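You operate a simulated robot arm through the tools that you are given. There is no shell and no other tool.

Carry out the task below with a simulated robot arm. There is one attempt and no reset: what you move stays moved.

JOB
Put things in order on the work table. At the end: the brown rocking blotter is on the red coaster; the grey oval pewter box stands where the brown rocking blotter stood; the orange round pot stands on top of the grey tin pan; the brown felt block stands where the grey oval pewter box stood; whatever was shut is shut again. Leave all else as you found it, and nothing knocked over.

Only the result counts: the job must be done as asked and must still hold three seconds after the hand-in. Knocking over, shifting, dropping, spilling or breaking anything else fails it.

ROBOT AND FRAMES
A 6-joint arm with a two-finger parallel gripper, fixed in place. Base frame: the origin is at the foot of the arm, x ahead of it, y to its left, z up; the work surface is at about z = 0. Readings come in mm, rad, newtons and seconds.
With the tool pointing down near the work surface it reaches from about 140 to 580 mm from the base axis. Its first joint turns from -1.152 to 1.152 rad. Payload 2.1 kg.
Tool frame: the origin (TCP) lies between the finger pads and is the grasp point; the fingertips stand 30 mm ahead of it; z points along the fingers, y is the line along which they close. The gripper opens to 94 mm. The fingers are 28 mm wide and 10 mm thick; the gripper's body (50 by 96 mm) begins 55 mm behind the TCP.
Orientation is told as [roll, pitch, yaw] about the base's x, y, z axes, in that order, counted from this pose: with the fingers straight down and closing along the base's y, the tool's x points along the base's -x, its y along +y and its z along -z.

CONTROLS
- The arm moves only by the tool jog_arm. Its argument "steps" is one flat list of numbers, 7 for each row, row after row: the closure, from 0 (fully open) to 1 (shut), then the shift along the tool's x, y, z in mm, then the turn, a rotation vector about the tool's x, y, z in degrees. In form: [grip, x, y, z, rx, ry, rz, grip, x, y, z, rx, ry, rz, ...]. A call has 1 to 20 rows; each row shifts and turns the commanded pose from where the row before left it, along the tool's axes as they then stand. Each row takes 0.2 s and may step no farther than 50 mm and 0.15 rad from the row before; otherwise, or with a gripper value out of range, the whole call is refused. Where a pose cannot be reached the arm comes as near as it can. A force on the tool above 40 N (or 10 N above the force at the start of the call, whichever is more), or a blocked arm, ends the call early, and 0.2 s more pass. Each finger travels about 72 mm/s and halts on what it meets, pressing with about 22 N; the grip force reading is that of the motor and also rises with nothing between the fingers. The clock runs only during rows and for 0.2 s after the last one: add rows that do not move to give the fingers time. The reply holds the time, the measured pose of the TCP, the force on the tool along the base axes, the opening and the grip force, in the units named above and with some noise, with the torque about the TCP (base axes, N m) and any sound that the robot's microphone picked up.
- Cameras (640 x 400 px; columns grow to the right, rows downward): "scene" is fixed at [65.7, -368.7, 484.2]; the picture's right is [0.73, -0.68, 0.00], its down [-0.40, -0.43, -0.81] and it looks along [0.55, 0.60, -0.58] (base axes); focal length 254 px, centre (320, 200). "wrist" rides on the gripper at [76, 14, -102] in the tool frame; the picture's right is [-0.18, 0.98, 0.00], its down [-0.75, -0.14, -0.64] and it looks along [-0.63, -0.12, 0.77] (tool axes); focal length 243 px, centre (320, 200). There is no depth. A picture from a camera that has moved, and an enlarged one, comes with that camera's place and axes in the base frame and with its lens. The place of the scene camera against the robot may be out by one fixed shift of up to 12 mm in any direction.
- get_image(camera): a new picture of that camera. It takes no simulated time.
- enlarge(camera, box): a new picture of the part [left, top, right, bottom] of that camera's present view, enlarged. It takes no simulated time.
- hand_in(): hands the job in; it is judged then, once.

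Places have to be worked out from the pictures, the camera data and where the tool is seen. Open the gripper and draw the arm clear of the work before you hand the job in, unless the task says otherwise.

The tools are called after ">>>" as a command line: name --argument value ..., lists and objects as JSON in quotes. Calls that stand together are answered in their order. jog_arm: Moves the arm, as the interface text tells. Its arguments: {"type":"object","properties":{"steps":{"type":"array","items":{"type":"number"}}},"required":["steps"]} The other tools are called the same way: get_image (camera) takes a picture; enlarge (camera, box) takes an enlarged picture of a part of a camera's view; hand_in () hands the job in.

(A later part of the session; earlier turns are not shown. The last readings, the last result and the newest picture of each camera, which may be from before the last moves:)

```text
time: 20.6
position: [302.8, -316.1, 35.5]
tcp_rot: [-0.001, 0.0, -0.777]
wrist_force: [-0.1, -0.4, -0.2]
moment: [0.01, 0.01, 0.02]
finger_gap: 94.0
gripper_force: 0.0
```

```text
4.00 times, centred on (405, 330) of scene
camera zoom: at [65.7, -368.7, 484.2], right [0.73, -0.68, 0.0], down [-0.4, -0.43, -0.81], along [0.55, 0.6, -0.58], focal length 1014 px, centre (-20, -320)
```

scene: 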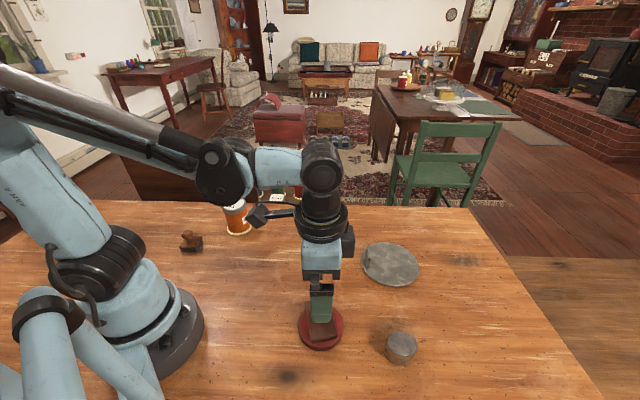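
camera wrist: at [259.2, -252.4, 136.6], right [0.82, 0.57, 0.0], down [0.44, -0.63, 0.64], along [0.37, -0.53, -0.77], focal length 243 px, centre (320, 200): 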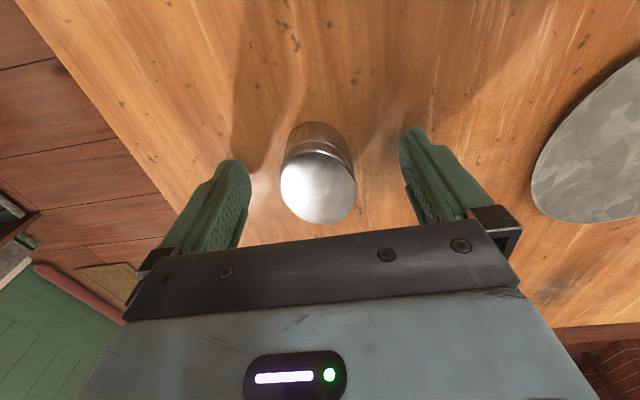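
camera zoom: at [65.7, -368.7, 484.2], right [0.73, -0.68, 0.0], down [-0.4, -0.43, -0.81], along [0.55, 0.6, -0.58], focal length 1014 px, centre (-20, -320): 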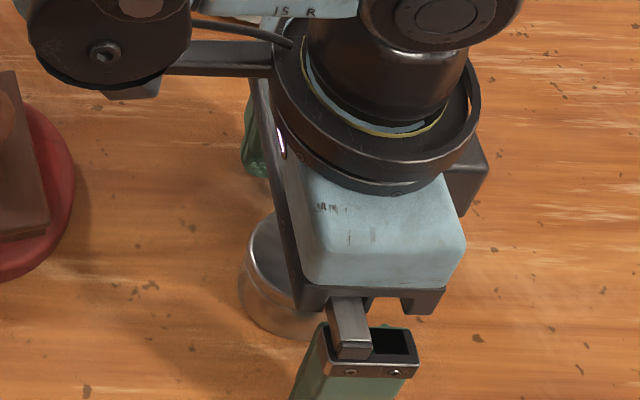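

Box is centred between the fingers. I drop 3 mm more so the pads bear well on the body below the lid, and close.

>>> jog_arm --steps '[0, 0, 0, 3, 0, 0, 0, 0.3, 0, 0, 0, 0, 0, 0, 0.5, 0, 0, 0, 0, 0, 0, 1, 0, 0, 0, 0, 0, 0, 1, 0, 0, 0, 0, 0, 0, 1, 0, 0, 0, 0, 0, 0, 1, 0, 0, 0, 0, 0, 0]'

>>> enlarge --camera "wrist" --box '[240, 90, 400, 240]'

>>> enlarge --camera "scene" --box '[360, 280, 450, 380]'

```text
time: 22.2
position: [302.2, -316.9, 33.8]
tcp_rot: [0.0, 0.001, -0.777]
wrist_force: [0.0, 0.8, -0.3]
moment: [0.01, -0.02, -0.02]
finger_gap: 41.7
gripper_force: 23.0
```

```text
2.67 times, centred on (320, 165) of wrist
camera zoom: at [258.1, -252.8, 134.9], right [0.82, 0.57, 0.0], down [0.44, -0.63, 0.64], along [0.37, -0.53, -0.77], focal length 647 px, centre (320, 293)
```

zoom: 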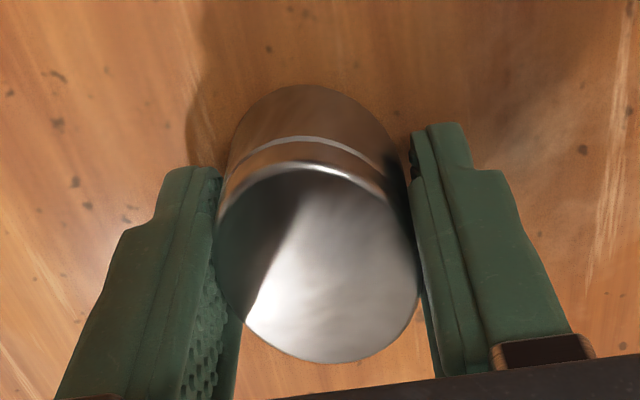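

```text
4.00 times, centred on (405, 330) of scene
camera zoom: at [65.7, -368.7, 484.2], right [0.73, -0.68, 0.0], down [-0.4, -0.43, -0.81], along [0.55, 0.6, -0.58], focal length 1014 px, centre (-20, -320)
```

zoom: 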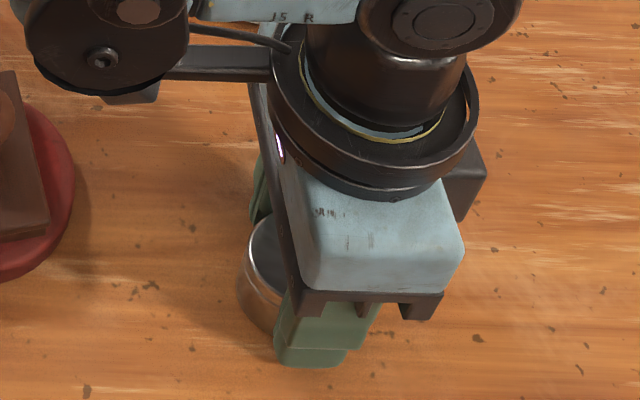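

Closed at 41.7 mm on the box; it stood at about (303.5, -318). I lift only 4 mm to see whether lid and body come up together.

>>> jog_arm --steps '[1, 0, 0, -2, 0, 0, 0, 1, 0, 0, -2, 0, 0, 0, 1, 0, 0, 0, 0, 0, 0]'

>>> enlarge --camera "wrist" --box '[240, 90, 400, 240]'

>>> enlarge --camera "scene" --box '[380, 310, 440, 370]'

```text
time: 23.0
position: [302.3, -314.7, 36.9]
tcp_rot: [0.001, 0.0, -0.778]
wrist_force: [-0.6, 0.5, -2.2]
moment: [0.01, 0.03, 0.03]
finger_gap: 41.7
gripper_force: 22.3
```

```text
2.67 times, centred on (320, 165) of wrist
camera zoom: at [257.8, -251.9, 139.1], right [0.82, 0.57, 0.0], down [0.44, -0.63, 0.64], along [0.37, -0.53, -0.77], focal length 647 px, centre (320, 293)
```

zoom: 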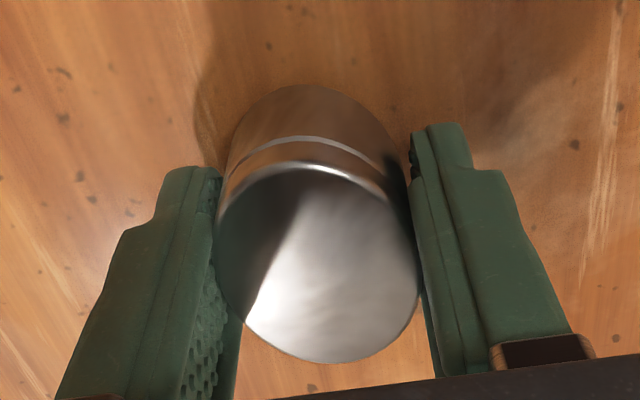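

```text
6.67 times, centred on (410, 340) of scene
camera zoom: at [65.7, -368.7, 484.2], right [0.73, -0.68, 0.0], down [-0.4, -0.43, -0.81], along [0.55, 0.6, -0.58], focal length 1690 px, centre (-280, -733)
```

zoom: 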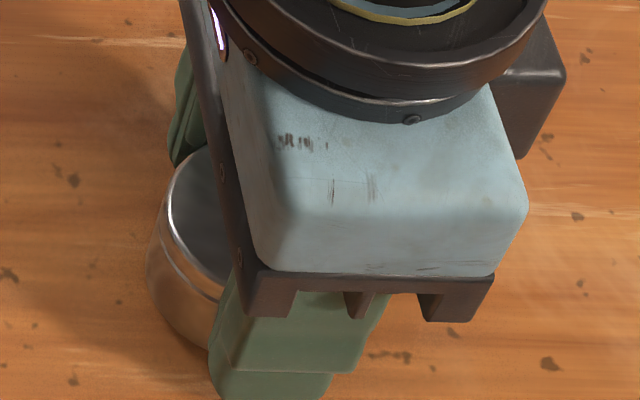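

Lid and body rise together with unchanged alignment. I lift to about z=105 and then carry it to the blotter's old place at (460.5, 7).

>>> jog_arm --steps '[1, 0, 0, -20, 0, 0, 0, 1, 0, 0, -25, 0, 0, 0, 1, 0, 0, -23, 0, 0, 0, 1, 0, 0, 0, 0, 0, 0]'

>>> enlarge --camera "wrist" --box '[240, 90, 400, 240]'

```text
time: 24.0
position: [300.7, -314.5, 104.6]
tcp_rot: [0.001, 0.001, -0.776]
wrist_force: [-0.1, 0.9, -2.4]
moment: [0.01, 0.01, 0.02]
finger_gap: 41.9
gripper_force: 21.7
```

```text
2.67 times, centred on (320, 165) of wrist
camera zoom: at [256.2, -251.0, 206.3], right [0.82, 0.57, 0.0], down [0.44, -0.63, 0.64], along [0.37, -0.53, -0.77], focal length 647 px, centre (320, 293)
```

zoom: 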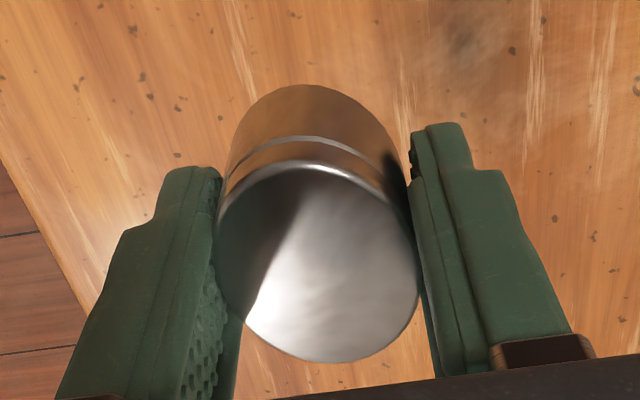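

Both parts still together. Now the carry to above (460, 8).

>>> jog_arm --steps '[1, 14.2, 42.65, 0, 0, 0, 0, 1, 14.2, 42.65, 0, 0, 0, 0, 1, 14.2, 42.65, 0, 0, 0, 0, 1, 14.2, 42.65, 0, 0, 0, 0, 1, 14.2, 42.65, 0, 0, 0, 0, 1, 14.2, 42.65, 0, 0, 0, 0, 1, 14.2, 42.65, 0, 0, 0, 0, 1, 14.2, 42.65, 0, 0, 0, 0, 1, 0, 0, 0, 0, 0, 0, 1, 0, 0, 0, 0, 0, 0]'

>>> get_image --camera "wrist"

>>> get_image --camera "scene"

```text
time: 26.2
position: [461.0, 5.4, 101.8]
tcp_rot: [0.0, 0.001, -0.776]
wrist_force: [-0.1, -0.2, -1.4]
moment: [-0.01, 0.02, 0.01]
finger_gap: 41.9
gripper_force: 21.7
```

```text
taken
camera wrist: at [416.7, 69.7, 204.7], right [0.82, 0.57, 0.0], down [0.44, -0.63, 0.64], along [0.37, -0.53, -0.77], focal length 243 px, centre (320, 200)
```

wrist: 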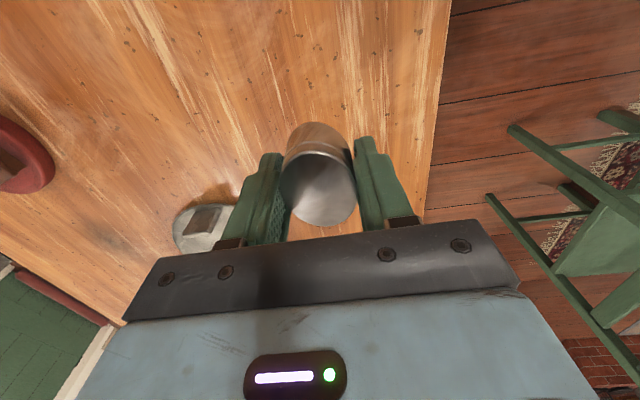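

```text
taken
```

scene: 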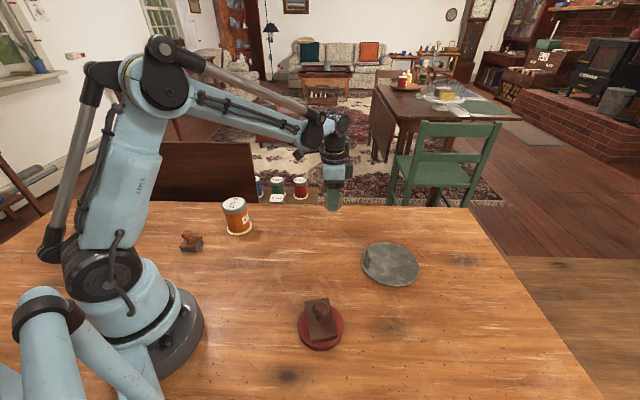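

Target reached within 2 mm. I correct slightly and lower 66 of the 72 mm I had lifted.

>>> jog_arm --steps '[1, 2.3, 0.5, 30, 0, 0, 0, 1, 0, 0, 26, 0, 0, 0, 1, 0, 0, 10, 0, 0, 0, 1, 0, 0, 0, 0, 0, 0]'

>>> enlarge --camera "scene" --box '[300, 180, 370, 240]'

```text
time: 27.2
position: [458.0, 9.0, 36.6]
tcp_rot: [0.001, 0.0, -0.778]
wrist_force: [0.2, -1.2, -2.9]
moment: [-0.02, -0.02, 0.0]
finger_gap: 41.8
gripper_force: 22.4
```

```text
6.67 times, centred on (335, 210) of scene
camera zoom: at [65.7, -368.7, 484.2], right [0.73, -0.68, 0.0], down [-0.4, -0.43, -0.81], along [0.55, 0.6, -0.58], focal length 1690 px, centre (220, 133)
```

zoom: 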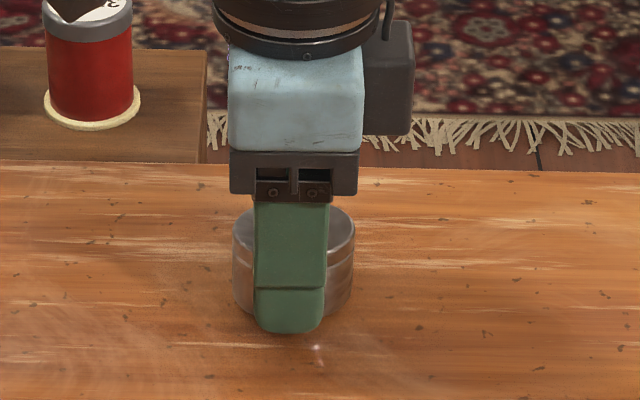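

Not touching yet. I lower 3 mm and read the force.

>>> jog_arm --steps '[1, 0, 0, 1.5, 0, 0, 0, 1, 0, 0, 1.5, 0, 0, 0, 1, 0, 0, 0, 0, 0, 0]'

```text
time: 28.0
position: [457.4, 9.7, 36.1]
tcp_rot: [-0.001, -0.001, -0.776]
wrist_force: [-0.6, -0.2, -2.1]
moment: [0.02, -0.02, -0.01]
finger_gap: 41.8
gripper_force: 21.8
```

Still airborne. I trim 2 mm along tool -x and keep lowering in small steps.

>>> jog_arm --steps '[1, -2, 0, 0, 0, 0, 0, 1, 0, 0, 1.5, 0, 0, 0, 1, 0, 0, 1, 0, 0, 0, 1, 0, 0, 0, 0, 0, 0]'

```text
time: 29.0
position: [460.2, 9.1, 32.2]
tcp_rot: [0.001, -0.004, -0.775]
wrist_force: [-1.3, -6.2, 14.0]
moment: [-0.04, -0.11, -0.05]
finger_gap: 41.7
gripper_force: 21.6
```

Contact at 14 N. I ease up 0.7 mm, then open gradually.

>>> jog_arm --steps '[1, 0, 0, -0.7, 0, 0, 0, 1, 0, 0, 0, 0, 0, 0, 0.5, 0, 0, 0, 0, 0, 0, 0.3, 0, 0, 0, 0, 0, 0, 0, 0, 0, 0, 0, 0, 0, 0, 0, 0, 0, 0, 0, 0, 0, 0, 0, 0, 0, 0]'

>>> get_image --camera "wrist"

>>> enlarge --camera "scene" --box '[300, 180, 370, 240]'

```text
refused: steps must hold 7 numbers for each row
```

```text
taken
camera wrist: at [415.5, 72.1, 134.6], right [0.82, 0.57, 0.0], down [0.44, -0.63, 0.64], along [0.37, -0.53, -0.77], focal length 243 px, centre (320, 200)
```

wrist: 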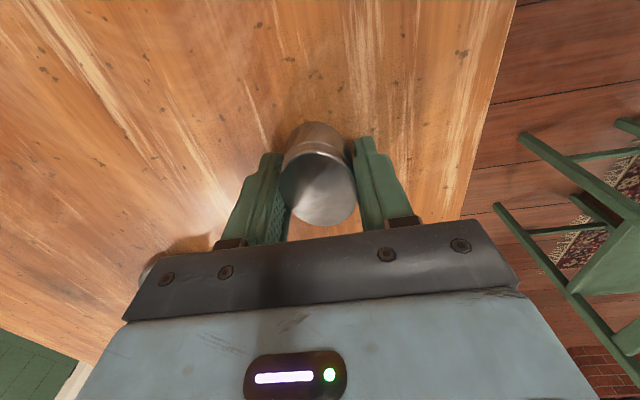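

```text
6.67 times, centred on (335, 210) of scene
camera zoom: at [65.6, -368.7, 484.2], right [0.73, -0.68, 0.0], down [-0.4, -0.43, -0.81], along [0.55, 0.6, -0.58], focal length 1690 px, centre (220, 133)
```

zoom: 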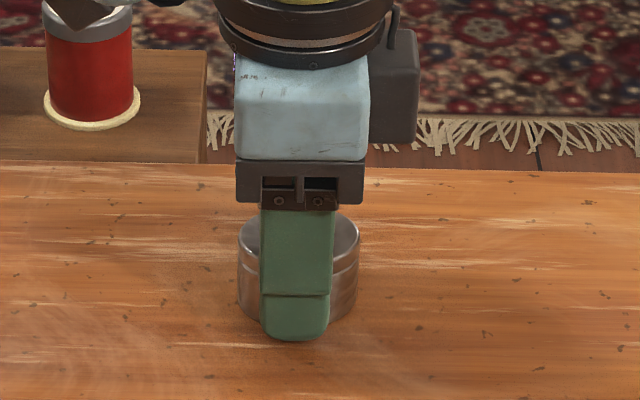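

The row count was off, so nothing moved; the box still stands gripped on the table. I resend with the right length.

>>> jog_arm --steps '[1, 0, 0, -0.7, 0, 0, 0, 1, 0, 0, 0, 0, 0, 0, 0.5, 0, 0, 0, 0, 0, 0, 0.3, 0, 0, 0, 0, 0, 0, 0, 0, 0, 0, 0, 0, 0, 0, 0, 0, 0, 0, 0, 0]'

>>> get_image --camera "wrist"

>>> enlarge --camera "scene" --box '[300, 180, 370, 240]'

```text
time: 30.4
position: [459.9, 8.7, 33.6]
tcp_rot: [-0.001, -0.001, -0.776]
wrist_force: [-0.8, -0.6, 0.0]
moment: [-0.02, 0.0, -0.01]
finger_gap: 93.9
gripper_force: 0.2
```

```text
taken
camera wrist: at [415.7, 72.2, 135.2], right [0.82, 0.57, 0.0], down [0.44, -0.63, 0.64], along [0.37, -0.53, -0.77], focal length 243 px, centre (320, 200)
```

wrist: 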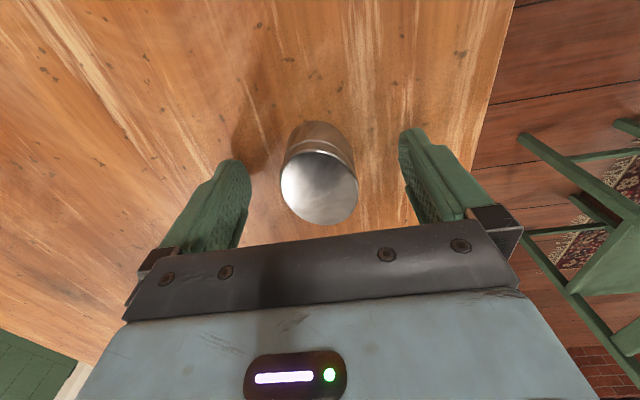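

```text
6.67 times, centred on (335, 210) of scene
camera zoom: at [65.7, -368.7, 484.2], right [0.73, -0.68, 0.0], down [-0.4, -0.43, -0.81], along [0.55, 0.6, -0.58], focal length 1690 px, centre (220, 133)
```

zoom: 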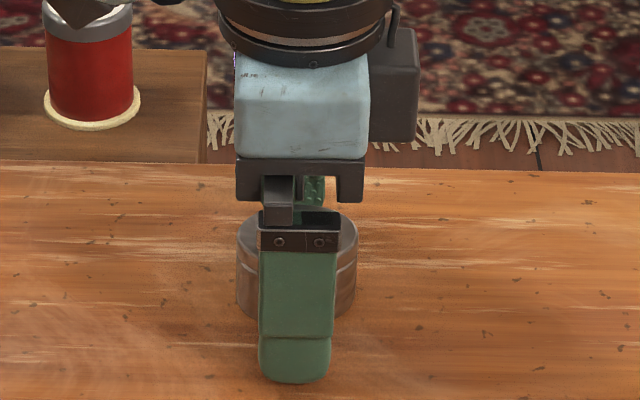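

The box stands at about (461, 7.5), lid on. I rise, and turn the yaw to +45° for the felt block, whose 40 mm square plate I place near (134, 191) with edges at ±45°.

>>> jog_arm --steps '[0, 0, 0, -30, 0, 0, 0, 0, 0, 0, -45, 0, 0, 0, 0, 0, 0, -45, 0, 0, 0, 0, 0, 0, 0, 0, 0, -8.14, 0, 0, 0, 0, 0, 0, -8.14, 0, 0, 0, 0, 0, 0, -8.14, 0, 0, 0, 0, 0, 0, -8.14, 0, 0, 0, 0, 0, 0, -8.14, 0, 0, 0, 0, 0, 0, -8.14, 0, 0, 0, 0, 0, 0, -8.14, 0, 0, 0, 0, 0, 0, -8.14, 0, 0, 0, 0, 0, 0, -8.14, 0, 0, 0, 0, 0, 0, -8.14, 0, 0, 0, 0, 0, 0, -8.14, 0, 0, 0, 0, 0, 0, 0]'

>>> get_image --camera "wrist"

>>> enlarge --camera "scene" --box '[300, 180, 370, 240]'

```text
time: 33.6
position: [460.5, 7.7, 155.2]
tcp_rot: [0.0, 0.0, 0.789]
wrist_force: [-0.4, -0.8, 0.3]
moment: [0.03, 0.02, 0.0]
finger_gap: 94.1
gripper_force: 0.1
```

```text
taken
camera wrist: at [396.3, -36.3, 256.4], right [-0.57, 0.82, 0.0], down [0.63, 0.44, 0.64], along [0.53, 0.36, -0.77], focal length 243 px, centre (320, 200)
```

wrist: 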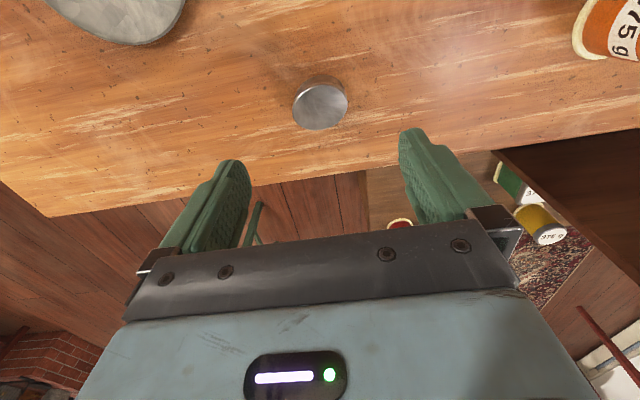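

```text
6.67 times, centred on (335, 210) of scene
camera zoom: at [65.7, -368.7, 484.2], right [0.73, -0.68, 0.0], down [-0.4, -0.43, -0.81], along [0.55, 0.6, -0.58], focal length 1690 px, centre (220, 133)
```

zoom: 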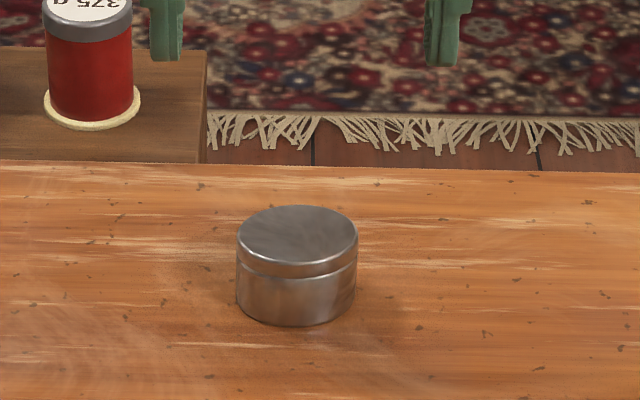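

Box is fine. Now I move over to the felt block.

>>> jog_arm --steps '[0, 12.7, 44.9, 0, 0, 0, 0, 0, 12.7, 44.9, 0, 0, 0, 0, 0, 12.7, 44.9, 0, 0, 0, 0, 0, 12.7, 44.9, 0, 0, 0, 0, 0, 12.7, 44.9, 0, 0, 0, 0, 0, 12.7, 44.9, 0, 0, 0, 0, 0, 12.7, 44.9, 0, 0, 0, 0, 0, 12.7, 44.9, 0, 0, 0, 0, 0, 0, 0, 0, 0, 0, 0]'

>>> get_image --camera "wrist"

>>> get_image --camera "scene"

```text
time: 35.6
position: [131.2, 190.3, 152.2]
tcp_rot: [0.0, 0.0, 0.788]
wrist_force: [-0.2, -0.3, 0.2]
moment: [-0.01, 0.01, 0.01]
finger_gap: 94.2
gripper_force: 0.0
```

```text
taken
camera wrist: at [67.9, 145.9, 254.7], right [-0.57, 0.82, 0.0], down [0.63, 0.43, 0.64], along [0.53, 0.36, -0.77], focal length 243 px, centre (320, 200)
```

wrist: 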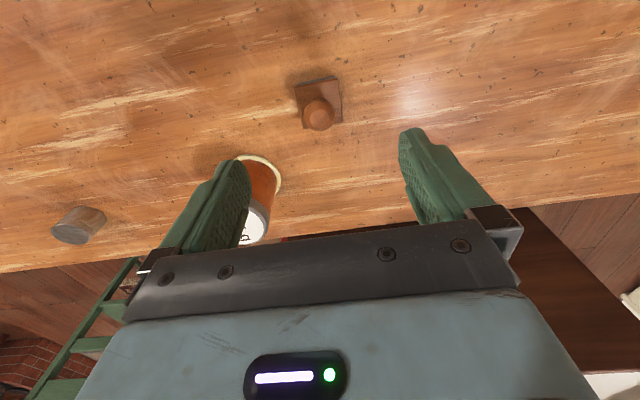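

```text
taken
```

scene: 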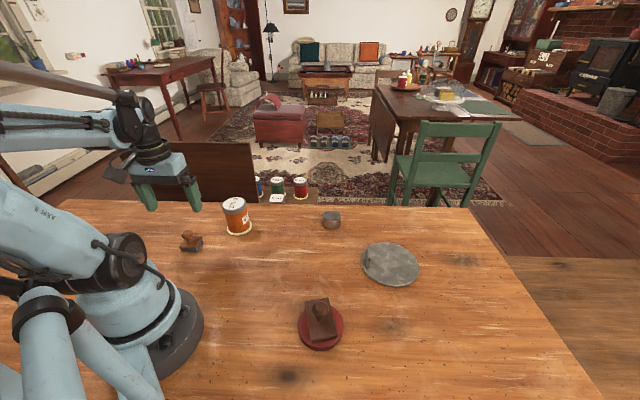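

Right over it. I enlarge the block (and the pot) for exact alignment.

>>> enlarge --camera "wrist" --box '[270, 60, 370, 150]'

>>> enlarge --camera "wrist" --box '[190, 140, 310, 260]'

```text
4.44 times, centred on (320, 105) of wrist
camera zoom: at [67.9, 145.9, 254.7], right [-0.57, 0.82, 0.0], down [0.63, 0.43, 0.64], along [0.53, 0.36, -0.77], focal length 1078 px, centre (320, 622)
```

zoom: 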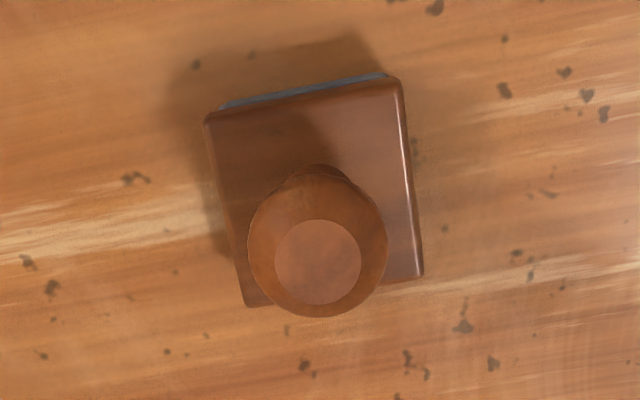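

```text
3.33 times, centred on (250, 200) of wrist
camera zoom: at [67.9, 145.9, 254.7], right [-0.57, 0.82, 0.0], down [0.63, 0.43, 0.64], along [0.53, 0.36, -0.77], focal length 809 px, centre (553, 200)
```

zoom: 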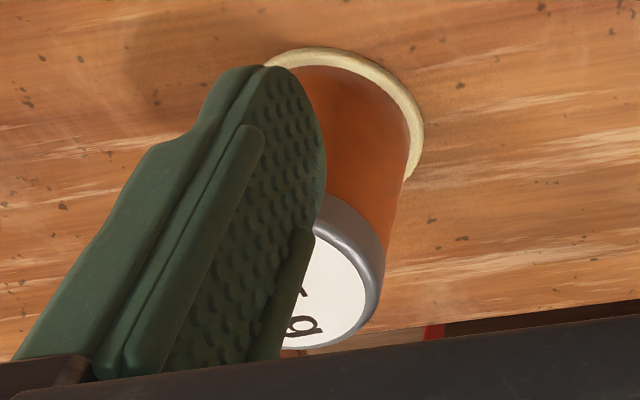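

The block's centre is within 1.5 mm of the TCP line and aligned. I descend over it.

>>> jog_arm --steps '[0, -1.2, -0.7, 40, 0, 0, 0, 0, 0, 0, 40, 0, 0, 0, 0, 0, 0, 28, 0, 0, 0, 0, 0, 0, 9, 0, 0, 0, 0, 0, 0, 0, 0, 0, 0]'

>>> get_image --camera "wrist"

>>> enlarge --camera "scene" --box '[150, 160, 260, 270]'

```text
time: 36.8
position: [136.2, 191.6, 36.9]
tcp_rot: [0.001, -0.001, 0.786]
wrist_force: [1.1, -0.8, 0.1]
moment: [0.0, 0.05, -0.03]
finger_gap: 94.4
gripper_force: 0.1
```

```text
taken
camera wrist: at [71.4, 148.4, 138.6], right [-0.57, 0.82, 0.0], down [0.63, 0.43, 0.64], along [0.53, 0.36, -0.77], focal length 243 px, centre (320, 200)
```

wrist: 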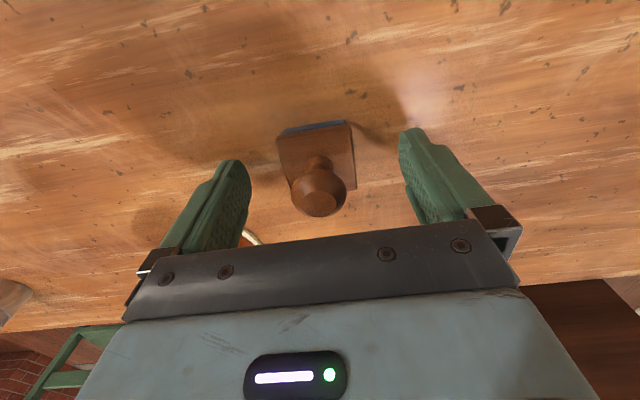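

```text
3.64 times, centred on (205, 215) of scene
camera zoom: at [65.7, -368.7, 484.2], right [0.73, -0.68, 0.0], down [-0.4, -0.43, -0.81], along [0.55, 0.6, -0.58], focal length 922 px, centre (738, 146)
```

zoom: 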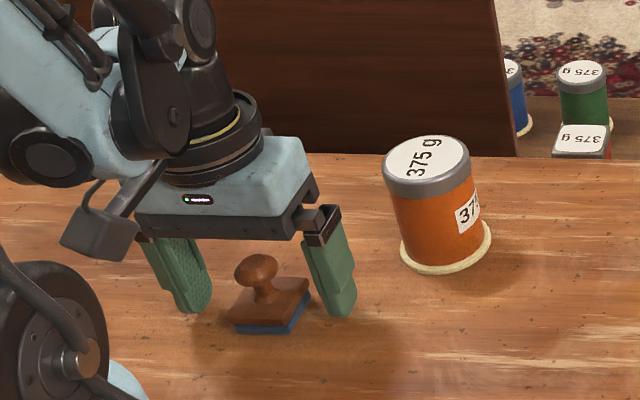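

The block lies about 4 mm toward tool +x of centre; laterally it's centred. I shift, lower 2 mm and close on the plate.

>>> jog_arm --steps '[0, 4, 0, 0, 0, 0, 0, 0, 0, 0, 2, 0, 0, 0, 0.4, 0, 0, 0, 0, 0, 0, 1, 0, 0, 0, 0, 0, 0, 1, 0, 0, 0, 0, 0, 0, 1, 0, 0, 0, 0, 0, 0, 1, 0, 0, 0, 0, 0, 0]'

>>> enlarge --camera "wrist" --box '[240, 90, 400, 240]'

>>> enlarge --camera "scene" --box '[150, 160, 260, 270]'

```text
time: 38.4
position: [132.2, 189.5, 35.2]
tcp_rot: [0.0, 0.0, 0.786]
wrist_force: [0.3, -1.0, -1.0]
moment: [-0.03, 0.01, -0.02]
finger_gap: 41.2
gripper_force: 22.1
```

```text
2.67 times, centred on (320, 165) of wrist
camera zoom: at [67.8, 145.4, 136.3], right [-0.57, 0.82, 0.0], down [0.63, 0.43, 0.64], along [0.53, 0.36, -0.77], focal length 647 px, centre (320, 293)
```

zoom: 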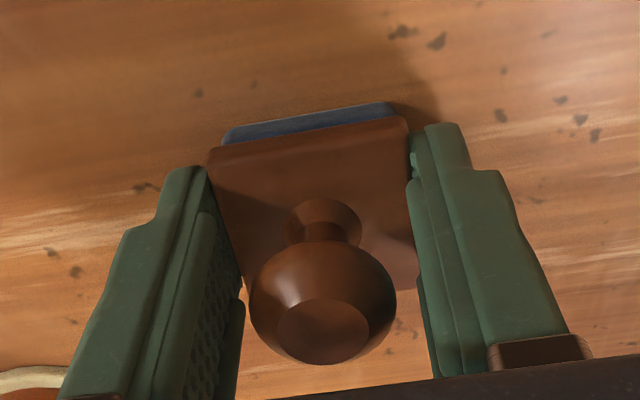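

```text
3.64 times, centred on (205, 215) of scene
camera zoom: at [65.7, -368.7, 484.2], right [0.73, -0.68, 0.0], down [-0.4, -0.43, -0.81], along [0.55, 0.6, -0.58], focal length 922 px, centre (738, 146)
```

zoom: 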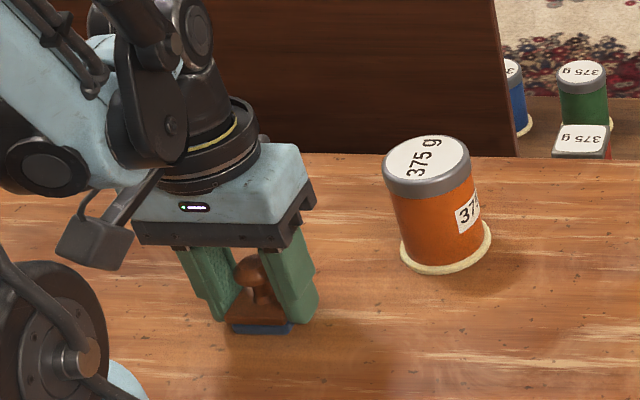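

Gripped at 41 mm and centred. I lift it and check.

>>> jog_arm --steps '[1, 0, 0, -10, 0, 0, 0, 1, 0, 0, -35, 0, 0, 0, 1, 0, 0, -40, 0, 0, 0, 1, 0, 0, -35, 0, 0, 0, 1, 0, 0, 0, 0, 0, 0]'

>>> enlarge --camera "wrist" --box '[240, 90, 400, 240]'

>>> get_image --camera "scene"

```text
time: 39.6
position: [133.5, 188.5, 152.8]
tcp_rot: [0.0, -0.001, 0.787]
wrist_force: [0.1, -0.9, -0.3]
moment: [-0.01, -0.02, 0.02]
finger_gap: 41.0
gripper_force: 22.5
```

```text
2.67 times, centred on (320, 165) of wrist
camera zoom: at [69.5, 144.8, 255.4], right [-0.57, 0.82, 0.0], down [0.63, 0.43, 0.64], along [0.53, 0.36, -0.77], focal length 647 px, centre (320, 293)
```

zoom: 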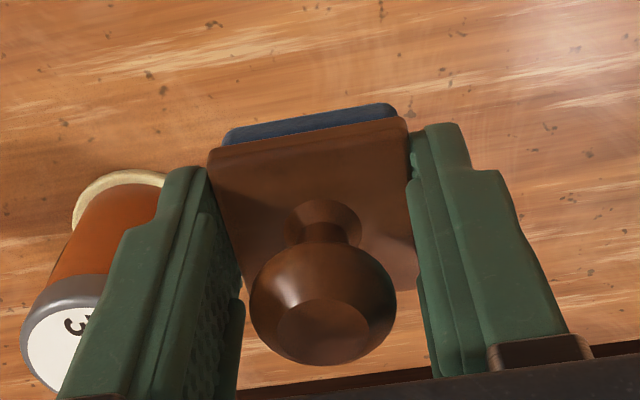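

```text
taken
```

scene: 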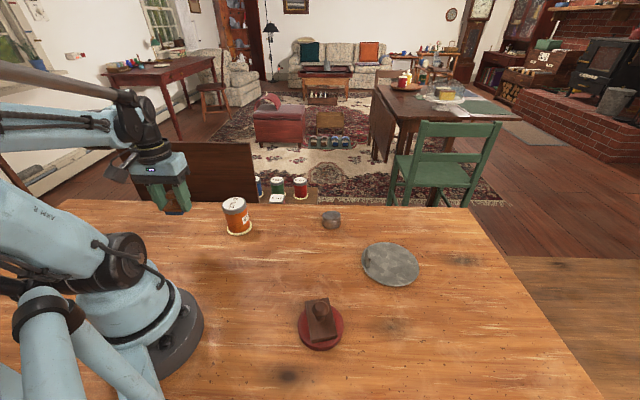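

Held well. I move out to (300, 0) and swing the yaw to -45° there, before crossing to the box's old place at (303.8, -318).

>>> jog_arm --steps '[1, 2.6, -41.95, 0, 0, 0, 0, 1, 2.6, -41.95, 0, 0, 0, 0, 1, 2.6, -41.95, 0, 0, 0, 0, 1, 2.6, -41.95, 0, 0, 0, 0, 1, 2.6, -41.95, 0, 0, 0, 0, 1, 2.6, -41.95, 0, 0, 0, 0, 1, 0, 0, 0, 0, 0, 8.18, 1, 0, 0, 0, 0, 0, 8.18, 1, 0, 0, 0, 0, 0, 8.18, 1, 0, 0, 0, 0, 0, 8.18, 1, 0, 0, 0, 0, 0, 8.18, 1, 0, 0, 0, 0, 0, 8.18, 1, 0, 0, 0, 0, 0, 8.18, 1, 0, 0, 0, 0, 0, 8.18, 1, 0, 0, 0, 0, 0, 8.18, 1, 0, 0, 0, 0, 0, 8.18, 1, 0, 0, 0, 0, 0, 8.18, 1, 0, 0, 0, 0, 0, 0]'

>>> get_image --camera "wrist"

```text
time: 43.4
position: [299.4, -0.0, 155.7]
tcp_rot: [0.0, 0.001, -0.784]
wrist_force: [-0.9, 0.9, 0.5]
moment: [0.01, 0.02, -0.02]
finger_gap: 41.2
gripper_force: 21.7
```

```text
taken
camera wrist: at [255.5, 63.2, 257.4], right [0.83, 0.56, 0.0], down [0.43, -0.63, 0.64], along [0.36, -0.53, -0.77], focal length 243 px, centre (320, 200)
```

wrist: 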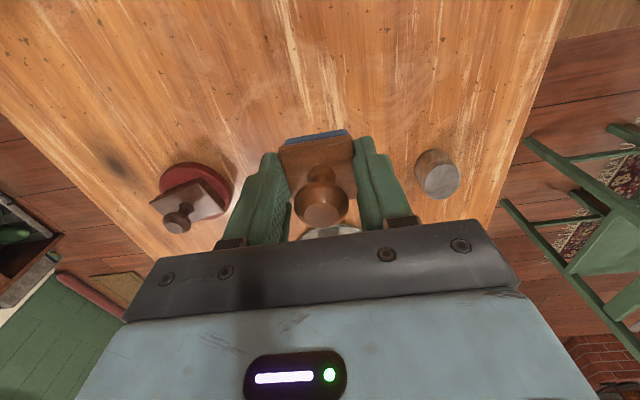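

On track. Now the crossing to above the box's old place.

>>> jog_arm --steps '[1, -32.5, -31.7, 0, 0, 0, 0, 1, -32.5, -31.7, 0, 0, 0, 0, 1, -32.5, -31.7, 0, 0, 0, 0, 1, -32.5, -31.7, 0, 0, 0, 0, 1, -32.5, -31.7, 0, 0, 0, 0, 1, -32.5, -31.7, 0, 0, 0, 0, 1, -32.5, -31.7, 0, 0, 0, 0, 1, 0, 0, 0, 0, 0, 0, 1, 0, 0, 0, 0, 0, 0]'

>>> get_image --camera "wrist"

>>> get_image --camera "scene"

```text
time: 45.4
position: [300.0, -317.5, 154.8]
tcp_rot: [0.001, -0.001, -0.783]
wrist_force: [-0.8, 0.2, 0.5]
moment: [-0.01, 0.0, 0.02]
finger_gap: 41.3
gripper_force: 22.3
```

```text
taken
camera wrist: at [256.1, -252.7, 257.5], right [0.82, 0.57, 0.0], down [0.43, -0.63, 0.64], along [0.36, -0.53, -0.77], focal length 243 px, centre (320, 200)
```

wrist: 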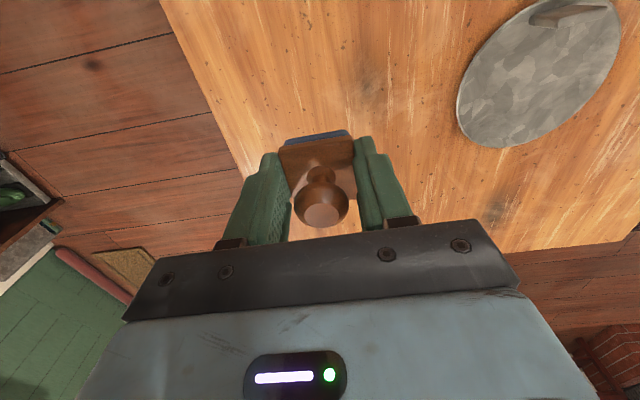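

```text
taken
```

scene: 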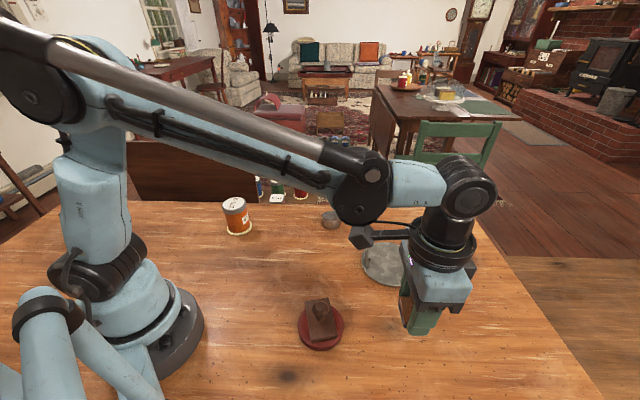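

Measured (300, -317.5), about 3 mm short in x. I correct and lower most of the way.

>>> jog_arm --steps '[1, -2.9, 1.8, 40, 0, 0, 0, 1, 0, 0, 40, 0, 0, 0, 1, 0, 0, 25, 0, 0, 0, 1, 0, 0, 8, 0, 0, 0, 1, 0, 0, 0, 0, 0, 0]'

>>> enlarge --camera "scene" --box '[370, 290, 440, 375]'

>>> get_image --camera "wrist"

```text
time: 46.6
position: [305.3, -319.3, 41.5]
tcp_rot: [-0.001, 0.0, -0.783]
wrist_force: [-0.3, -0.5, -0.4]
moment: [0.0, 0.03, -0.02]
finger_gap: 41.2
gripper_force: 22.1
```

```text
4.71 times, centred on (405, 332) of scene
camera zoom: at [65.7, -368.7, 484.2], right [0.73, -0.68, 0.0], down [-0.4, -0.43, -0.81], along [0.55, 0.6, -0.58], focal length 1193 px, centre (-80, -424)
```

zoom: 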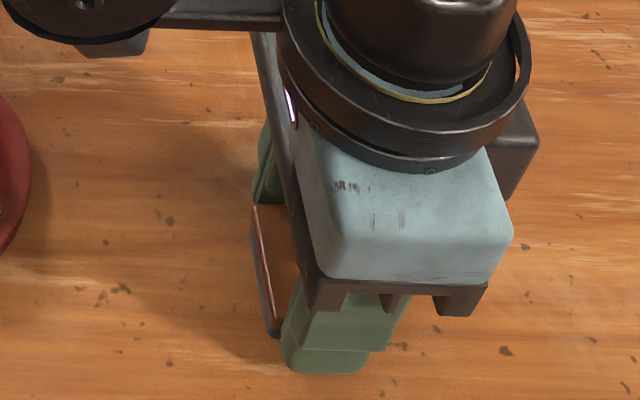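

```text
taken
camera wrist: at [261.7, -255.4, 144.0], right [0.82, 0.57, 0.0], down [0.43, -0.63, 0.64], along [0.36, -0.53, -0.77], focal length 243 px, centre (320, 200)
```

wrist: 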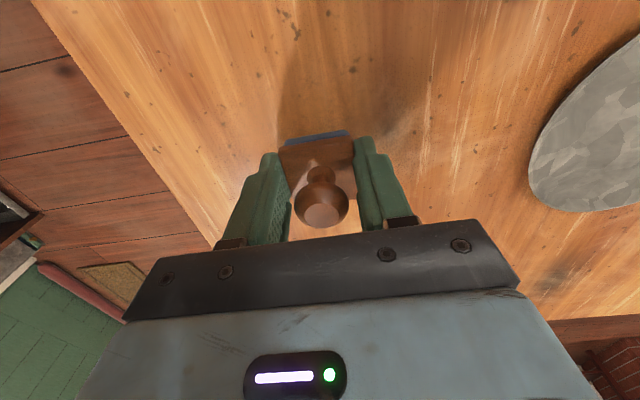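

I compare table marks with the earlier close-up at the box's grasp (same crop) to verify the position independently.

>>> enlarge --camera "wrist" --box '[240, 90, 400, 240]'

>>> enlarge --camera "wrist" --box '[200, 0, 440, 160]'

```text
2.67 times, centred on (320, 165) of wrist
camera zoom: at [261.7, -255.4, 144.0], right [0.82, 0.57, 0.0], down [0.43, -0.63, 0.64], along [0.36, -0.53, -0.77], focal length 647 px, centre (320, 293)
```

zoom: 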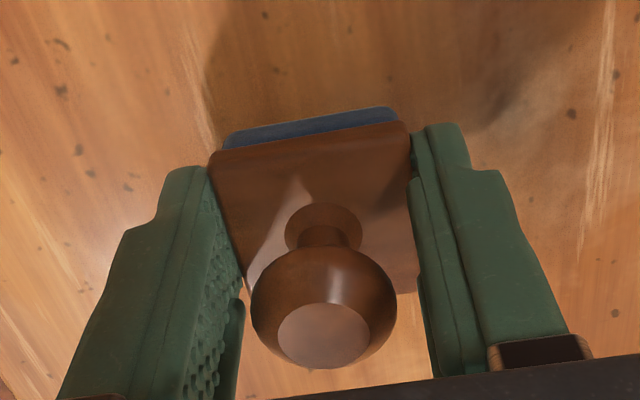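

```text
2.50 times, centred on (320, 80) of wrist
camera zoom: at [261.7, -255.4, 144.0], right [0.82, 0.57, 0.0], down [0.43, -0.63, 0.64], along [0.36, -0.53, -0.77], focal length 606 px, centre (320, 500)
```

zoom: 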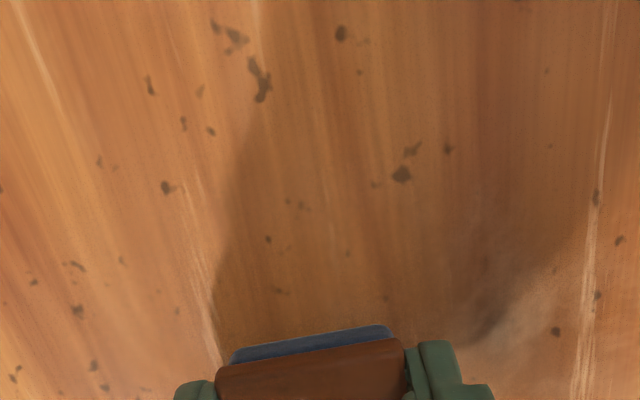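

Marks show the TCP about 6.6 mm along tool -x from the box's grasp pose, of which ~2 mm was the box's own offset. I shift +4.5 mm in tool x and lower gently until contact.

>>> jog_arm --steps '[1, 4.5, 0, 0, 0, 0, 0, 1, 0, 0, 2, 0, 0, 0, 1, 0, 0, 1.5, 0, 0, 0, 1, 0, 0, 0, 0, 0, 0]'

>>> enlarge --camera "wrist" --box '[240, 90, 400, 240]'

```text
time: 47.6
position: [303.9, -316.3, 38.8]
tcp_rot: [0.001, -0.002, -0.783]
wrist_force: [0.6, 0.4, -1.1]
moment: [-0.02, -0.02, 0.04]
finger_gap: 40.8
gripper_force: 22.0
```

```text
2.67 times, centred on (320, 165) of wrist
camera zoom: at [259.8, -253.2, 140.6], right [0.82, 0.57, 0.0], down [0.43, -0.63, 0.64], along [0.36, -0.53, -0.77], focal length 647 px, centre (320, 293)
```

zoom: 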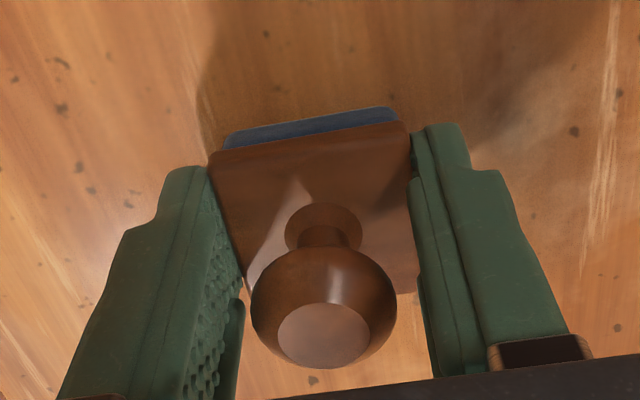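

Now within about 1 mm of the box's old spot. I continue lowering in small steps.

>>> jog_arm --steps '[1, 0, 0, 1, 0, 0, 0, 1, 0, 0, 1, 0, 0, 0, 1, 0, 0, 0.5, 0, 0, 0, 1, 0, 0, 0, 0, 0, 0]'

```text
time: 48.6
position: [305.5, -316.1, 36.7]
tcp_rot: [-0.001, -0.001, -0.783]
wrist_force: [-0.1, -0.1, 0.1]
moment: [-0.02, 0.03, 0.02]
finger_gap: 41.3
gripper_force: 22.2
```

>>> jog_arm --steps '[1, 0, 0, 1, 0, 0, 0, 1, 0, 0, 0.7, 0, 0, 0, 1, 0, 0, 0, 0, 0, 0]'

>>> enlarge --camera "scene" --box '[370, 310, 430, 370]'

```text
time: 49.4
position: [304.0, -316.6, 34.5]
tcp_rot: [0.0, 0.001, -0.785]
wrist_force: [0.0, -0.6, 0.4]
moment: [-0.06, -0.02, 0.0]
finger_gap: 41.0
gripper_force: 22.1
```

```text
6.67 times, centred on (400, 340) of scene
camera zoom: at [65.7, -368.7, 484.2], right [0.73, -0.68, 0.0], down [-0.4, -0.43, -0.81], along [0.55, 0.6, -0.58], focal length 1690 px, centre (-213, -733)
```

zoom: 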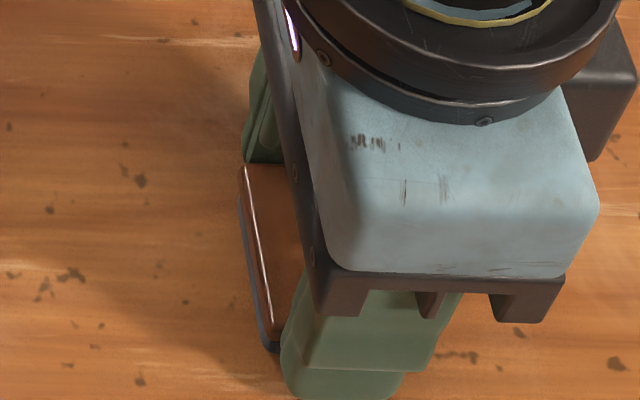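

Almost exactly the lifted amount has been undone; no load yet. One more millimetre to check for contact.

>>> jog_arm --steps '[1, 0, 0, 0.8, 0, 0, 0, 1, 0, 0, 0, 0, 0, 0]'

```text
time: 50.0
position: [306.0, -316.4, 33.5]
tcp_rot: [0.0, -0.001, -0.784]
wrist_force: [3.3, -0.9, 7.4]
moment: [-0.09, -0.07, 0.03]
finger_gap: 41.1
gripper_force: 22.4
```

Contact (7 N). I ease off 0.4 mm and open.

>>> jog_arm --steps '[1, 0, 0, -0.4, 0, 0, 0, 0.5, 0, 0, 0, 0, 0, 0, 0.3, 0, 0, 0, 0, 0, 0, 0, 0, 0, 0, 0, 0, 0, 0, 0, 0, 0, 0, 0, 0, 0, 0, 0, 0, 0, 0, 0]'

>>> get_image --camera "wrist"

```text
time: 51.4
position: [305.1, -315.4, 34.5]
tcp_rot: [-0.002, 0.0, -0.784]
wrist_force: [0.2, -1.6, -0.1]
moment: [0.0, 0.0, 0.04]
finger_gap: 94.0
gripper_force: 0.0
```

```text
taken
camera wrist: at [260.5, -252.4, 136.8], right [0.82, 0.57, 0.0], down [0.43, -0.63, 0.64], along [0.36, -0.53, -0.77], focal length 243 px, centre (320, 200)
```

wrist: 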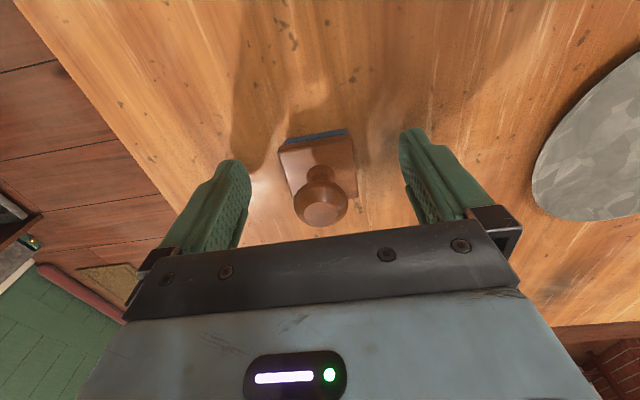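

Released. I rise and check the felt block's spot from both cameras.

>>> jog_arm --steps '[0, 0, 0, -20, 0, 0, 0, 0, 0, 0, -50, 0, 0, 0, 0, 0, 0, -50, 0, 0, 0, 0, 0, 0, 0, 0, 0, 0]'

>>> enlarge --camera "wrist" --box '[270, 40, 380, 150]'

>>> enlarge --camera "wrist" --box '[440, 0, 640, 160]'

>>> get_image --camera "scene"

```text
time: 52.4
position: [305.2, -318.5, 155.2]
tcp_rot: [0.0, 0.001, -0.785]
wrist_force: [0.0, -1.0, -0.3]
moment: [-0.01, 0.0, 0.01]
finger_gap: 94.0
gripper_force: 0.0
```

```text
3.64 times, centred on (325, 95) of wrist
camera zoom: at [261.1, -254.9, 257.1], right [0.82, 0.57, 0.0], down [0.43, -0.63, 0.64], along [0.36, -0.53, -0.77], focal length 882 px, centre (302, 582)
```

zoom: 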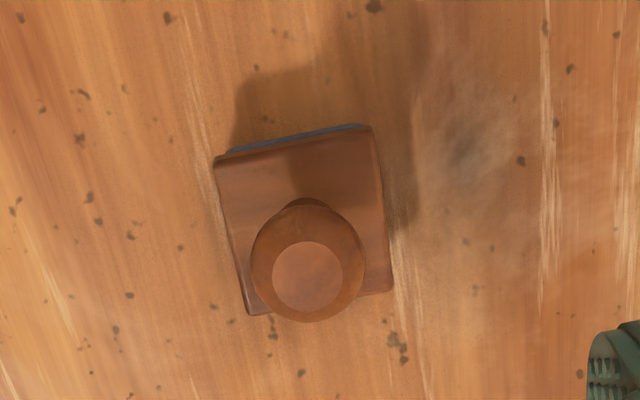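

```text
2.50 times, centred on (540, 80) of wrist
camera zoom: at [261.1, -254.9, 257.1], right [0.82, 0.57, 0.0], down [0.43, -0.63, 0.64], along [0.36, -0.53, -0.77], focal length 606 px, centre (-230, 500)
```

zoom: 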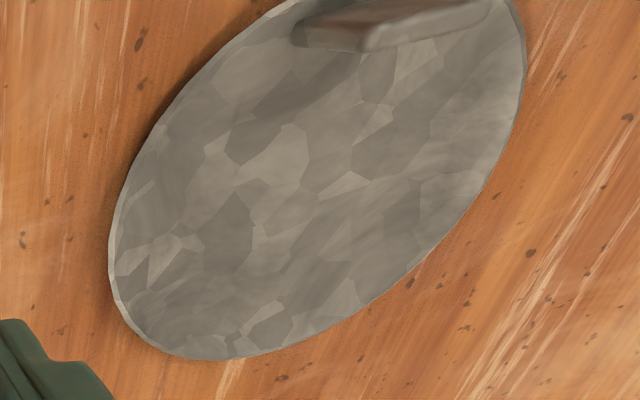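

```text
taken
```

scene: 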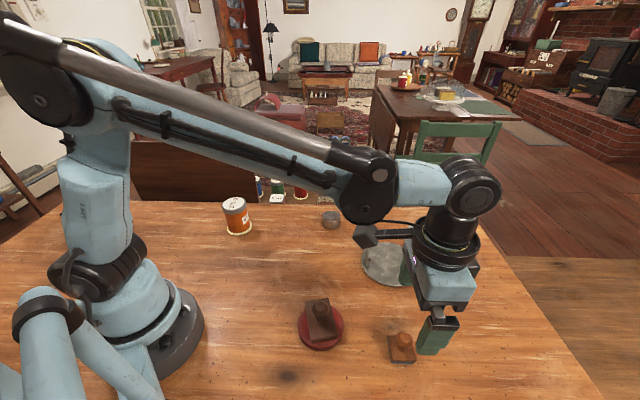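

The felt block sits at about (304, -317), on the box's old spot. Now I travel over to the orange pot near (261, 176), keeping height.

>>> jog_arm --steps '[0, 34.55, 28.9, 0, 0, 0, 0, 0, 34.55, 28.9, 0, 0, 0, 0, 0, 34.55, 28.9, 0, 0, 0, 0, 0, 34.55, 28.9, 0, 0, 0, 0, 0, 34.55, 28.9, 0, 0, 0, 0, 0, 34.55, 28.9, 0, 0, 0, 0, 0, 34.55, 28.9, 0, 0, 0, 0, 0, 34.55, 28.9, 0, 0, 0, 0, 0, 34.55, 28.9, 0, 0, 0, 0, 0, 34.55, 28.9, 0, 0, 0, 0, 0, 0, 0, 0, 0, 0, 0]'

>>> get_image --camera "wrist"

>>> get_image --camera "scene"

```text
time: 54.8
position: [265.1, 131.2, 148.5]
tcp_rot: [0.0, 0.001, -0.784]
wrist_force: [-0.4, 0.6, 0.2]
moment: [0.03, 0.0, 0.01]
finger_gap: 94.1
gripper_force: 0.0
```

```text
taken
camera wrist: at [220.6, 195.4, 251.0], right [0.82, 0.57, 0.0], down [0.43, -0.63, 0.64], along [0.36, -0.53, -0.77], focal length 243 px, centre (320, 200)
```

wrist: 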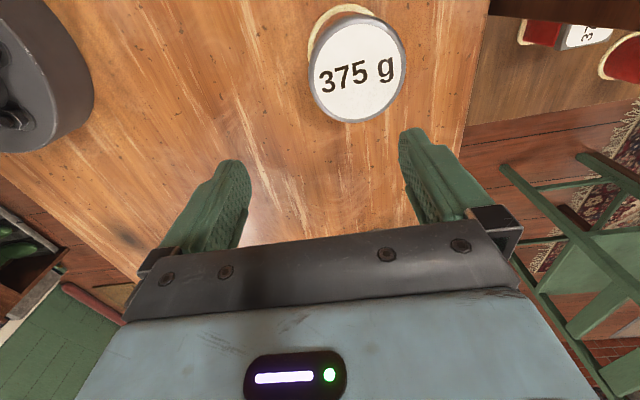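

```text
taken
```

scene: 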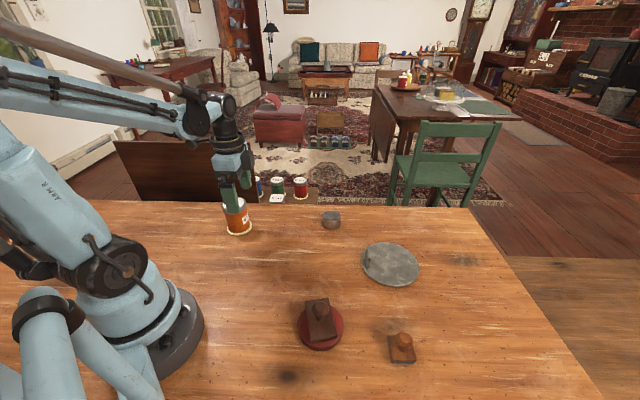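

I judge the pot's axis at about (257.7, 180.4). I move over it, staying at height, and check alignment.

>>> jog_arm --steps '[0, 20, 14.7, 0, 0, 0, 0, 0, 19.7, 14.8, 0, 0, 0, 0, 0, 0, 0, 0, 0, 0, 0]'

>>> get_image --camera "wrist"

>>> enlarge --camera "scene" --box '[190, 130, 290, 245]'

```text
time: 55.6
position: [256.8, 177.2, 149.7]
tcp_rot: [0.0, 0.001, -0.785]
wrist_force: [-0.3, 0.8, 0.5]
moment: [-0.03, -0.01, 0.01]
finger_gap: 94.1
gripper_force: 0.2
```

```text
taken
camera wrist: at [213.1, 242.1, 252.6], right [0.82, 0.57, 0.0], down [0.43, -0.63, 0.64], along [0.36, -0.53, -0.77], focal length 243 px, centre (320, 200)
```

wrist: 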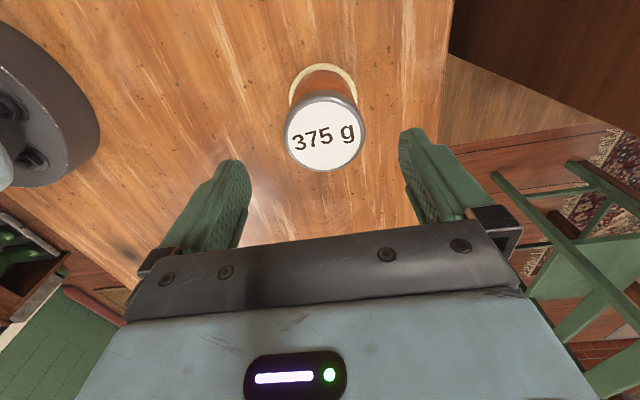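

```text
3.48 times, centred on (240, 188) of scene
camera zoom: at [65.7, -368.7, 484.2], right [0.73, -0.68, 0.0], down [-0.4, -0.43, -0.81], along [0.55, 0.6, -0.58], focal length 882 px, centre (598, 244)
```

zoom: 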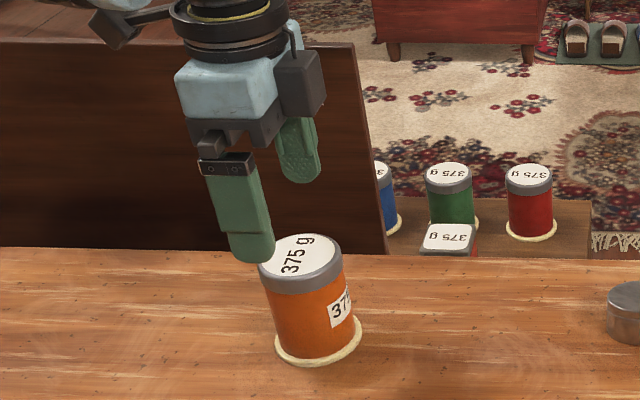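

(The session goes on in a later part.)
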